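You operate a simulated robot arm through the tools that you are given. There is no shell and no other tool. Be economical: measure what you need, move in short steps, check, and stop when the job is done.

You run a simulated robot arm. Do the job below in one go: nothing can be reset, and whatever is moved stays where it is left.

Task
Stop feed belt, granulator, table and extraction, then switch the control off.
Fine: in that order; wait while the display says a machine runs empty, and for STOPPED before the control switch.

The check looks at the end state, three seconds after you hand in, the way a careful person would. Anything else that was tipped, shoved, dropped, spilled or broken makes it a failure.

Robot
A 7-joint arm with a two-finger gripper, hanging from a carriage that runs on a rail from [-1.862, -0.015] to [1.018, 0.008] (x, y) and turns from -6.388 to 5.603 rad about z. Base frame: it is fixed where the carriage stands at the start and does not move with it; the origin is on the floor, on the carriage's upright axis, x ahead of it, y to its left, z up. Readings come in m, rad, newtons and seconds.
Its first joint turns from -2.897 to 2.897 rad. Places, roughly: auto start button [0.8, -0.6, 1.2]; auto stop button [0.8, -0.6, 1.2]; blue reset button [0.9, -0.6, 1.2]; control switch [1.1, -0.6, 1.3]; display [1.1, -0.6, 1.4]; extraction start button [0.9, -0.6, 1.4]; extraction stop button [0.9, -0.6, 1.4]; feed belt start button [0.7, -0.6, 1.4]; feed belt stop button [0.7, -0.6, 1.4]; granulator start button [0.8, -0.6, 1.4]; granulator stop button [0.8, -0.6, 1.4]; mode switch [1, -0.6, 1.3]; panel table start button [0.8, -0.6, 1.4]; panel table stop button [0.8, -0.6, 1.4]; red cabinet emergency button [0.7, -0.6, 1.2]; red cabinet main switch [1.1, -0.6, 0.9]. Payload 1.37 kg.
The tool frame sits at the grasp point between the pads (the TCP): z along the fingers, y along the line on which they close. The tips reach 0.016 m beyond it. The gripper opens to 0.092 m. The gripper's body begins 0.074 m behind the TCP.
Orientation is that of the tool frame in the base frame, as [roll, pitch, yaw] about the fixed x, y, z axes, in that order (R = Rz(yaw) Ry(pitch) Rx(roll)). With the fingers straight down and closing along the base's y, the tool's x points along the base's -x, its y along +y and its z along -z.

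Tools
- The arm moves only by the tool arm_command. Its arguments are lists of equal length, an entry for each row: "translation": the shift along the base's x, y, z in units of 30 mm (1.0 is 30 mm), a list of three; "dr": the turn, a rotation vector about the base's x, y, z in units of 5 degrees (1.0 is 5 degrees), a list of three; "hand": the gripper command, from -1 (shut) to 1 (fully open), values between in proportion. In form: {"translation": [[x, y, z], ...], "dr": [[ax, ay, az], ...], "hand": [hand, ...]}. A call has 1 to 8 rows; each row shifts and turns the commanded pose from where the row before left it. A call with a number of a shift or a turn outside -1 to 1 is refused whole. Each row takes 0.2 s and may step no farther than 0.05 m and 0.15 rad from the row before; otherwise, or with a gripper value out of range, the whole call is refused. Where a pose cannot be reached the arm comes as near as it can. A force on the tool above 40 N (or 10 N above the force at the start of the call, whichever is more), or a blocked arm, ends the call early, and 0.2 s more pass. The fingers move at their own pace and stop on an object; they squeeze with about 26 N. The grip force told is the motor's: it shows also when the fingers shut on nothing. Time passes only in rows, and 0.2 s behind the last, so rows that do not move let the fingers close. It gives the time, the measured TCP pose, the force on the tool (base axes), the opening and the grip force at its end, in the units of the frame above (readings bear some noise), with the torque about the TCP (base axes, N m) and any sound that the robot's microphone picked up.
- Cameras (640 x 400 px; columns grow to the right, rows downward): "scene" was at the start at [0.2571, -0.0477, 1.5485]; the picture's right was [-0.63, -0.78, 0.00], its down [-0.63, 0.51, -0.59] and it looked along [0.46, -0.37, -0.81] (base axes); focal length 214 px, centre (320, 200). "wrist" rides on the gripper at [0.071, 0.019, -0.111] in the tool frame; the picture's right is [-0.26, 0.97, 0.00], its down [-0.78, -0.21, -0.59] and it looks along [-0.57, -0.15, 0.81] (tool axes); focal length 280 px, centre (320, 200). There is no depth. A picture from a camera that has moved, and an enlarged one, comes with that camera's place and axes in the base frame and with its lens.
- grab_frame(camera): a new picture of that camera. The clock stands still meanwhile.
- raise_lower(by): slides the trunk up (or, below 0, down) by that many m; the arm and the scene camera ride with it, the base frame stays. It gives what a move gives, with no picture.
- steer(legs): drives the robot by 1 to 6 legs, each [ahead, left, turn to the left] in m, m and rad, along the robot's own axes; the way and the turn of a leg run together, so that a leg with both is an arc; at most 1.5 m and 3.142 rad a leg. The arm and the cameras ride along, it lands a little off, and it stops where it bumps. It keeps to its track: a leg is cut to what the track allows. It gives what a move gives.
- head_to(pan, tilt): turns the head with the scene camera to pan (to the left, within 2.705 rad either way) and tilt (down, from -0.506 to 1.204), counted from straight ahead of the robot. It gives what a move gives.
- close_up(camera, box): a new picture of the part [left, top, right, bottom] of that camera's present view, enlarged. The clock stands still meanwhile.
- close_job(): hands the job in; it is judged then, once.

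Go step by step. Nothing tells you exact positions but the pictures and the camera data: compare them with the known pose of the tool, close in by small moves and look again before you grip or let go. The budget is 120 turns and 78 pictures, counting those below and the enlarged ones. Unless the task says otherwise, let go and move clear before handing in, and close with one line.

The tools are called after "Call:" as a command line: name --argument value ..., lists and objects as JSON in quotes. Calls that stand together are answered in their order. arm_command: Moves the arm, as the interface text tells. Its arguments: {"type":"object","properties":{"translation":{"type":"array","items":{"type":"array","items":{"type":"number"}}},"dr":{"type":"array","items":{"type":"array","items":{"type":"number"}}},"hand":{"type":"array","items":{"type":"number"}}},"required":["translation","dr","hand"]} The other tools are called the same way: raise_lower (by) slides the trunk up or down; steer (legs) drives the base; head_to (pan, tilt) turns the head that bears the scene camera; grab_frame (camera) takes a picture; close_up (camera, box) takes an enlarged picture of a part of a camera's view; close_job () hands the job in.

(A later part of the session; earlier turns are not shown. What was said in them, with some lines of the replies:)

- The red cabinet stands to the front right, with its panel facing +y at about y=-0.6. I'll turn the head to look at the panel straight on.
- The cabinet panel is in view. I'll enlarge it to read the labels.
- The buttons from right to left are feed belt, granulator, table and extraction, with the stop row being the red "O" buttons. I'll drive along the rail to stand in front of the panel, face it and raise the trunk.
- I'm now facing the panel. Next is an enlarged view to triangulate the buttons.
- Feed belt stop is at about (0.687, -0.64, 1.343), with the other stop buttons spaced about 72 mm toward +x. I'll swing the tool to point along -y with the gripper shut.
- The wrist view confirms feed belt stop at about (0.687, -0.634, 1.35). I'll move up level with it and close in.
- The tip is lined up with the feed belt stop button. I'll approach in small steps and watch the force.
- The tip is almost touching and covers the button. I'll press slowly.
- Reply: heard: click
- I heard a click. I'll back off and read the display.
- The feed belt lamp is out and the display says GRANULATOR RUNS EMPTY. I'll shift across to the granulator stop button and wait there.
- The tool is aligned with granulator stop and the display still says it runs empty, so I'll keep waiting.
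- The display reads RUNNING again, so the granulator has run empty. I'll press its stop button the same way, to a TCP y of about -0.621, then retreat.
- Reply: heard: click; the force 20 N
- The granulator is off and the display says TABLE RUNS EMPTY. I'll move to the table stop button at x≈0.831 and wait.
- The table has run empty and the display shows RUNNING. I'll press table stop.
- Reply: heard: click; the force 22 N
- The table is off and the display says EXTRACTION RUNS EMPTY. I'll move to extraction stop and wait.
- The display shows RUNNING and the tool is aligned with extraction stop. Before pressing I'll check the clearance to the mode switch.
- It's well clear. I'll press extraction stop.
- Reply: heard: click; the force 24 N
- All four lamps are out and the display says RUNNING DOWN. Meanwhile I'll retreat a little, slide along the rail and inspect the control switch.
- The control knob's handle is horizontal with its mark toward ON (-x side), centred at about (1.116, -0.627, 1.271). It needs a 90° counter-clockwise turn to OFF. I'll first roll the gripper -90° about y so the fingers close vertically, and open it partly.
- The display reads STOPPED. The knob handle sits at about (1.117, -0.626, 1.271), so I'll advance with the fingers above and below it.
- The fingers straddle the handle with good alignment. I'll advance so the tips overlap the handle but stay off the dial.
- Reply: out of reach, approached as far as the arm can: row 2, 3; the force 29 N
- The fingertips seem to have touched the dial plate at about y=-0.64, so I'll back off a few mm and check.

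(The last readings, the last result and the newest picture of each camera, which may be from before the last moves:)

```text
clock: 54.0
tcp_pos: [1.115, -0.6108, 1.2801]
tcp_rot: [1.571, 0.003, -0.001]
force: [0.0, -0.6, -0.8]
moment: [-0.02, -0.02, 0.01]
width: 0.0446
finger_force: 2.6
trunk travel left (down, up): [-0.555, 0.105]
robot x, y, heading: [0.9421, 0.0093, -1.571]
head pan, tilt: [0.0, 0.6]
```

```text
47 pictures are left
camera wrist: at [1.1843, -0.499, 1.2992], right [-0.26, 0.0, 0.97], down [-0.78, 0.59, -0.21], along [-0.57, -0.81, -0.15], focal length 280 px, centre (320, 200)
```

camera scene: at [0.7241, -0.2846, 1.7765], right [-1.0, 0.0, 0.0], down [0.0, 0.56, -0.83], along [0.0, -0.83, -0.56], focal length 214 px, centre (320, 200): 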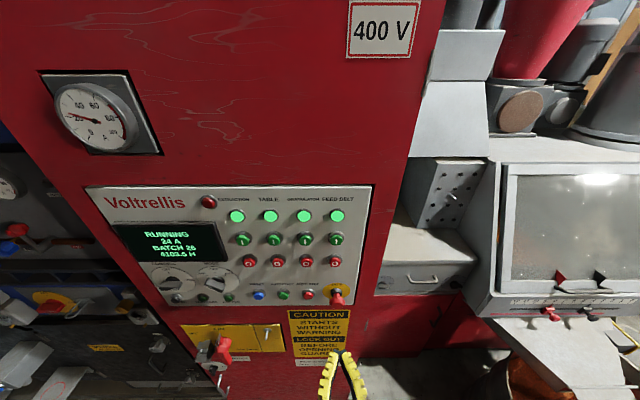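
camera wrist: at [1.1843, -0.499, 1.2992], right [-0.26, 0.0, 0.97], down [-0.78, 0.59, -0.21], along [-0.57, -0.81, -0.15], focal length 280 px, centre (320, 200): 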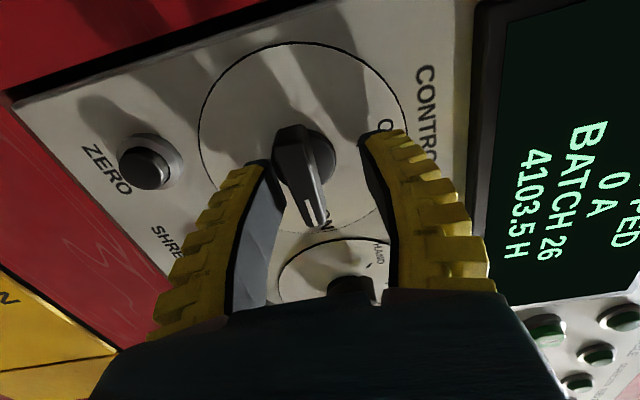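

The arm drifted about 8 mm high because it was near its reach limit. I'll back off, drive the base closer to the switch and re-approach.

Call:
arm_command --translation '[[0, 0.6, 0], [0, 1, -0.15], [0, 1, -0.15]]' --dr '[[0, 0, 0], [0, 0, 0], [0, 0, 0]]' --hand '[-0.1, -0.1, -0.1]'

Call:
steer --legs '[[0, 0.07, 0]]'

Call:
arm_command --translation '[[-0.8, 0, 0], [-0.8, 0, 0], [-0.7, 0, 0], [0, 0, 0]]' --dr '[[0, 0, 0], [0, 0, 0], [0, 0, 0], [0, 0, 0]]' --hand '[-0.1, -0.1, -0.1, -0.1]'

```text
clock: 54.8
tcp_pos: [1.113, -0.532, 1.2724]
tcp_rot: [1.568, 0.001, -0.002]
force: [0.0, -0.1, -0.1]
moment: [0.05, 0.02, 0.01]
width: 0.0447
finger_force: 2.2
trunk travel left (down, up): [-0.555, 0.105]
robot x, y, heading: [0.9427, 0.0018, -1.565]
head pan, tilt: [0.0, 0.6]
```

```text
clock: 55.8
tcp_pos: [1.1831, -0.5313, 1.2721]
tcp_rot: [1.571, 0.0, -0.002]
force: [-0.3, -0.1, -0.2]
moment: [-0.01, -0.03, 0.01]
width: 0.0447
finger_force: 2.2
trunk travel left (down, up): [-0.555, 0.105]
robot x, y, heading: [1.0118, 0.0094, -1.566]
head pan, tilt: [0.0, 0.6]
```

```text
clock: 56.8
tcp_pos: [1.1122, -0.5314, 1.2703]
tcp_rot: [1.572, 0.002, -0.003]
force: [0.5, -0.5, -0.2]
moment: [-0.01, 0.02, 0.01]
width: 0.0445
finger_force: 2.6
trunk travel left (down, up): [-0.555, 0.105]
robot x, y, heading: [1.0141, 0.0061, -1.571]
head pan, tilt: [0.0, 0.6]
```

The base is now closer at x=1.014. I'll re-approach to TCP y of about -0.612 and look.

Call:
arm_command --translation '[[0.1, -0.8, 0.02], [0, -0.8, 0], [0, -0.8, 0], [0, -0.3, 0], [0, 0, 0]]' --dr '[[0, 0, 0], [0, 0, 0], [0, 0, 0], [0, 0, 0], [0, 0, 0]]' --hand '[-0.1, -0.1, -0.1, -0.1, -0.1]'

Call:
grab_frame --camera "wrist"

Call:
close_up --camera "scene" --box '[200, 220, 328, 300]'

```text
clock: 58.0
tcp_pos: [1.1169, -0.6118, 1.2698]
tcp_rot: [1.571, 0.002, -0.002]
force: [-0.6, 0.9, -0.4]
moment: [0.04, 0.01, 0.02]
width: 0.0445
finger_force: 2.2
trunk travel left (down, up): [-0.555, 0.105]
robot x, y, heading: [1.0146, 0.007, -1.57]
head pan, tilt: [0.0, 0.6]
```

```text
46 pictures are left
camera wrist: at [1.1875, -0.5015, 1.2901], right [-0.26, 0.0, 0.97], down [-0.78, 0.59, -0.21], along [-0.57, -0.81, -0.15], focal length 280 px, centre (320, 200)
```

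wrist: 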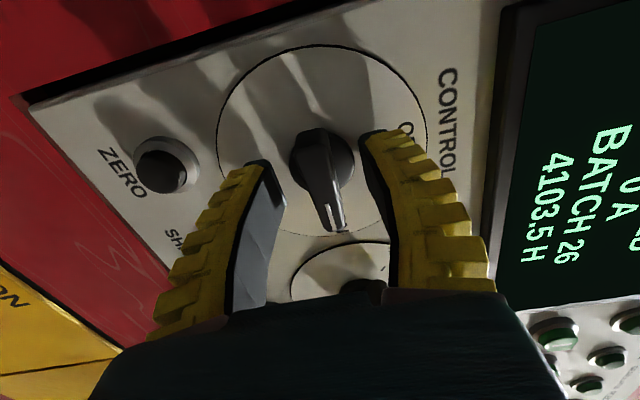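

```text
5.00 times, centred on (264, 260) of scene
camera zoom: at [1.0134, -0.2825, 1.7765], right [-1.0, 0.0, 0.0], down [0.0, 0.56, -0.83], along [0.0, -0.83, -0.56], focal length 1072 px, centre (600, -100)
```

zoom: 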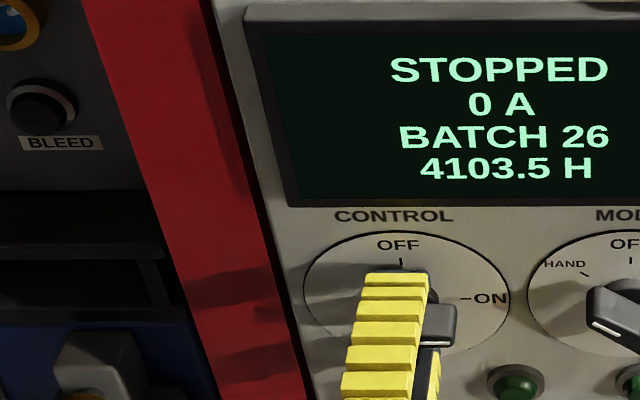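

The handle is centred between the fingers. I'll go 5 mm deeper and close.

Call:
arm_command --translation '[[0, -0.1, 0], [0, -0.07, 0], [0, 0, 0]]' --dr '[[0, 0, 0], [0, 0, 0], [0, 0, 0]]' --hand '[-0.1, -0.1, -0.1]'

Call:
arm_command --translation '[[0, 0, 0], [0, 0, 0], [0, 0, 0], [0, 0, 0]]' --dr '[[0, 0, 0], [0, 0, 0], [0, 0, 0], [0, 0, 0]]' --hand '[-1, -1, -1, -1]'

Call:
grab_frame --camera "wrist"

```text
clock: 58.8
tcp_pos: [1.1166, -0.6173, 1.2697]
tcp_rot: [1.57, 0.002, -0.001]
force: [0.0, 0.5, 0.4]
moment: [-0.02, 0.02, -0.02]
width: 0.0446
finger_force: 2.2
trunk travel left (down, up): [-0.555, 0.105]
robot x, y, heading: [1.0125, 0.0106, -1.567]
head pan, tilt: [0.0, 0.6]
```

```text
clock: 59.8
tcp_pos: [1.1181, -0.6167, 1.2717]
tcp_rot: [1.569, 0.001, 0.0]
force: [-1.8, 10.8, 7.0]
moment: [-0.05, -0.01, -0.06]
width: 0.0085
finger_force: 28.2
trunk travel left (down, up): [-0.555, 0.105]
robot x, y, heading: [1.0134, 0.0077, -1.571]
head pan, tilt: [0.0, 0.6]
```

```text
44 pictures are left
camera wrist: at [1.1877, -0.5057, 1.291], right [-0.26, 0.0, 0.97], down [-0.78, 0.59, -0.21], along [-0.57, -0.81, -0.15], focal length 280 px, centre (320, 200)
```

wrist: 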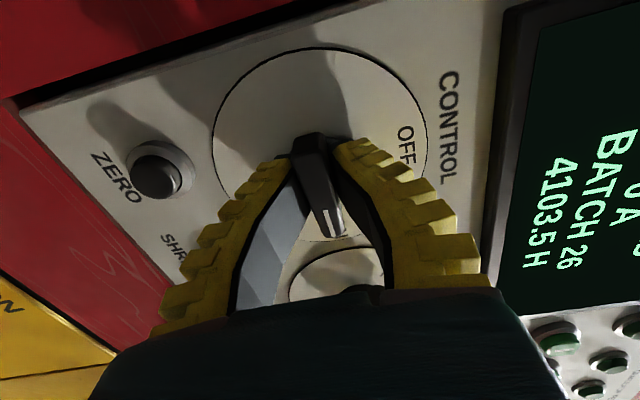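

The handle is gripped with an opening of 8.5 mm. I'll turn it counter-clockwise (+y) in stages.

Call:
arm_command --translation '[[0, 0, 0.04], [0, 0, 0], [0, 0, 0], [0, 0, 0], [0, 0, 0]]' --dr '[[0, 0, 0], [0, 1, 0], [0, 1, 0], [0, 1, 0], [0, 1, 0]]' --hand '[-1, -1, -1, -1, -1]'

Call:
close_up --camera "scene" --box '[200, 220, 328, 300]'

```text
clock: 61.0
tcp_pos: [1.1174, -0.6173, 1.2723]
tcp_rot: [1.572, 0.353, -0.001]
force: [0.0, 9.5, 3.3]
moment: [-0.04, -0.02, -0.11]
width: 0.0078
finger_force: 28.3
trunk travel left (down, up): [-0.555, 0.105]
robot x, y, heading: [1.0116, 0.0085, -1.567]
head pan, tilt: [0.0, 0.6]
```

```text
5.00 times, centred on (264, 260) of scene
camera zoom: at [1.0134, -0.2821, 1.7762], right [-1.0, 0.0, 0.0], down [0.0, 0.57, -0.82], along [0.0, -0.82, -0.57], focal length 1072 px, centre (600, -100)
```

zoom: 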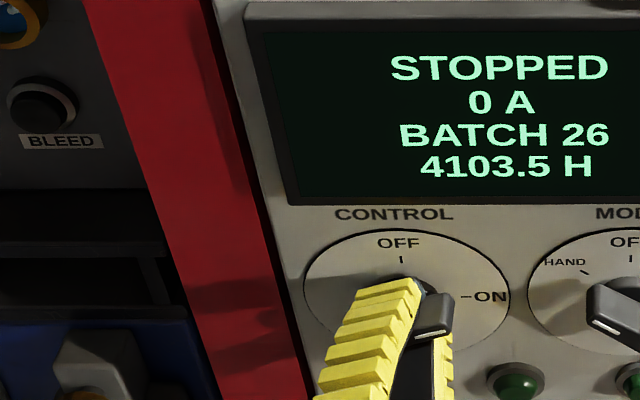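

The handle is turning with the gripper under low force, so I'll continue.

Call:
arm_command --translation '[[0, 0, 0], [0, 0, 0], [0, 0, 0], [0, 0, 0], [0, 0, 0], [0, 0, 0], [0, 0, 0]]' --dr '[[0, 1, 0], [0, 1, 0], [0, 1, 0], [0, 1, 0], [0, 1, 0], [0, 1, 0], [0, 1, 0]]' --hand '[-1, -1, -1, -1, -1, -1, -1]'

Call:
arm_command --translation '[[0, 0, 0], [0, 0, 0], [0, 0, 0], [0, 0, 0], [0, 0, 0], [0, 0, 0]]' --dr '[[0, 1, 0], [0, 1, 0], [0, 1, 0], [0, 1, 0], [0, 1, 0], [0, 1, 0]]' --hand '[-1, -1, -1, -1, -1, -1]'

Call:
close_up --camera "scene" --box '[200, 220, 328, 300]'

Call:
grab_frame --camera "wrist"

```text
clock: 62.6
tcp_pos: [1.1182, -0.6178, 1.2733]
tcp_rot: [1.568, 0.964, 0.001]
force: [0.2, 8.8, 2.9]
moment: [-0.11, -0.03, -0.04]
width: 0.0079
finger_force: 27.9
trunk travel left (down, up): [-0.555, 0.105]
robot x, y, heading: [1.0134, 0.0083, -1.57]
head pan, tilt: [0.0, 0.6]
```

```text
clock: 64.0
tcp_pos: [1.1181, -0.6175, 1.2729]
tcp_rot: [1.555, 1.487, -0.014]
force: [1.2, 9.2, 5.9]
moment: [-0.15, 0.01, 0.0]
width: 0.0077
finger_force: 28.0
trunk travel left (down, up): [-0.555, 0.105]
robot x, y, heading: [1.0127, 0.0098, -1.57]
head pan, tilt: [0.0, 0.6]
```

```text
5.00 times, centred on (264, 260) of scene
camera zoom: at [1.0135, -0.2821, 1.7763], right [-1.0, 0.0, 0.0], down [0.0, 0.57, -0.82], along [0.0, -0.82, -0.57], focal length 1072 px, centre (600, -100)
```

zoom: 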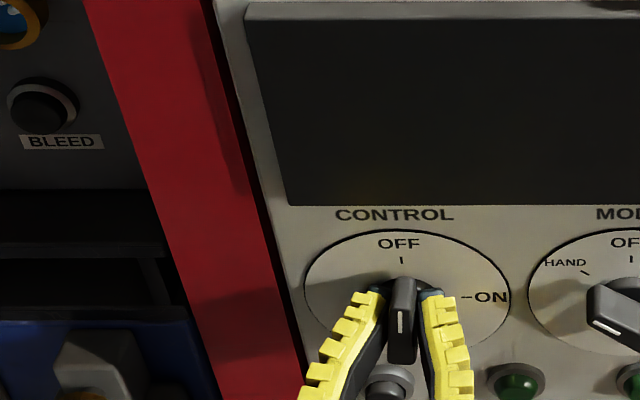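

```text
41 pictures are left
camera wrist: at [1.1424, -0.5058, 1.2037], right [0.94, 0.0, 0.34], down [-0.28, 0.59, 0.76], along [-0.2, -0.81, 0.55], focal length 280 px, centre (320, 200)
```

wrist: 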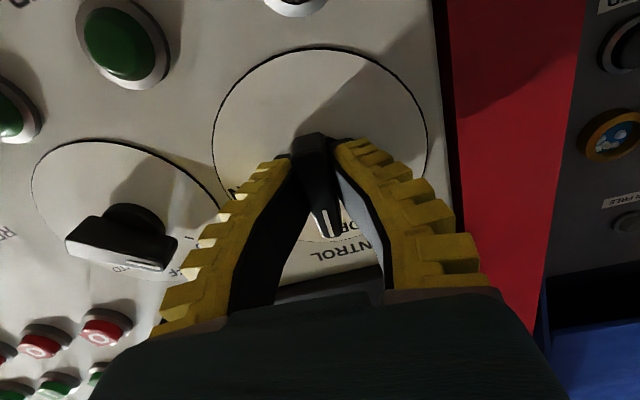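

The display has gone dark and the handle is at 85°. I'll finish the last 5°, open partly and back out.

Call:
arm_command --translation '[[0, 0, 0], [0, 0, 0]]' --dr '[[0, 1, 0], [0, 0, 0]]' --hand '[-1, -1]'

Call:
arm_command --translation '[[0, 0, 0], [0, 0, 0], [0, 0, 0], [0, 0.5, 0], [0, 1, 0], [0, 1, 0], [0, 1, 0], [0, 1, 0]]' --dr '[[0, 0, 0], [0, 0, 0], [0, 0, 0], [0, 0, 0], [0, 0, 0], [0, 0, 0], [0, 0, 0], [0, 0, 0]]' --hand '[-0.3, -0.3, -0.3, -0.3, -0.3, -0.3, -0.3, -0.3]'

Call:
grab_frame --camera "scene"

Call:
close_up --camera "scene" --box '[200, 170, 480, 345]'

```text
clock: 64.6
tcp_pos: [1.118, -0.6162, 1.2722]
tcp_rot: [-1.076, 1.569, -2.648]
force: [1.9, 8.2, 6.4]
moment: [-0.1, -0.01, 0.02]
width: 0.0072
finger_force: 28.5
trunk travel left (down, up): [-0.555, 0.105]
robot x, y, heading: [1.0112, 0.005, -1.565]
head pan, tilt: [0.0, 0.6]
```

```text
clock: 66.4
tcp_pos: [1.1177, -0.4825, 1.2741]
tcp_rot: [-0.518, 1.57, -2.089]
force: [-0.2, -0.3, 0.8]
moment: [0.05, 0.04, 0.01]
width: 0.0359
finger_force: 2.6
trunk travel left (down, up): [-0.555, 0.105]
robot x, y, heading: [1.0117, 0.0094, -1.565]
head pan, tilt: [0.0, 0.6]
```

```text
40 pictures are left
camera scene: at [1.0134, -0.2826, 1.7765], right [-1.0, 0.0, 0.0], down [0.0, 0.56, -0.83], along [0.0, -0.83, -0.56], focal length 214 px, centre (320, 200)
```

scene: 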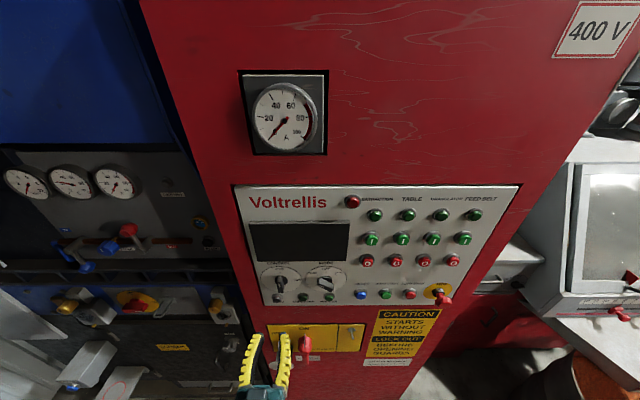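

```text
2.29 times, centred on (340, 258) of scene
camera zoom: at [1.0134, -0.2826, 1.7765], right [-1.0, 0.0, 0.0], down [0.0, 0.56, -0.83], along [0.0, -0.83, -0.56], focal length 490 px, centre (274, 69)
```

zoom: 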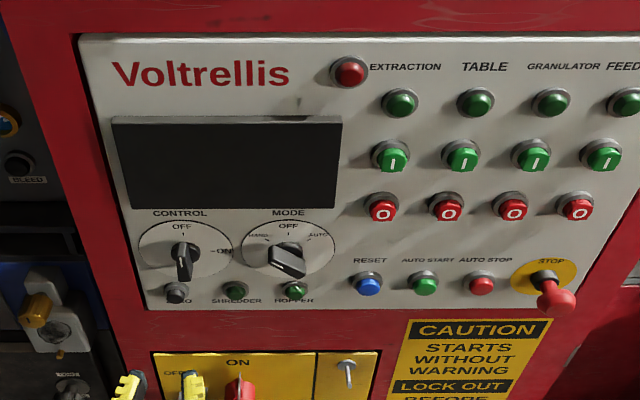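

The control switch points to OFF, the display and all lamps are dark, nothing else has moved, and the arm is clear. I'll hand in.

Call:
close_job

```text
The job is handed in.
```

I stopped the feed belt, granulator, table and extraction in that order, waiting out each "runs empty" message. The display read STOPPED before I turned the control switch to OFF, and the job is handed in.
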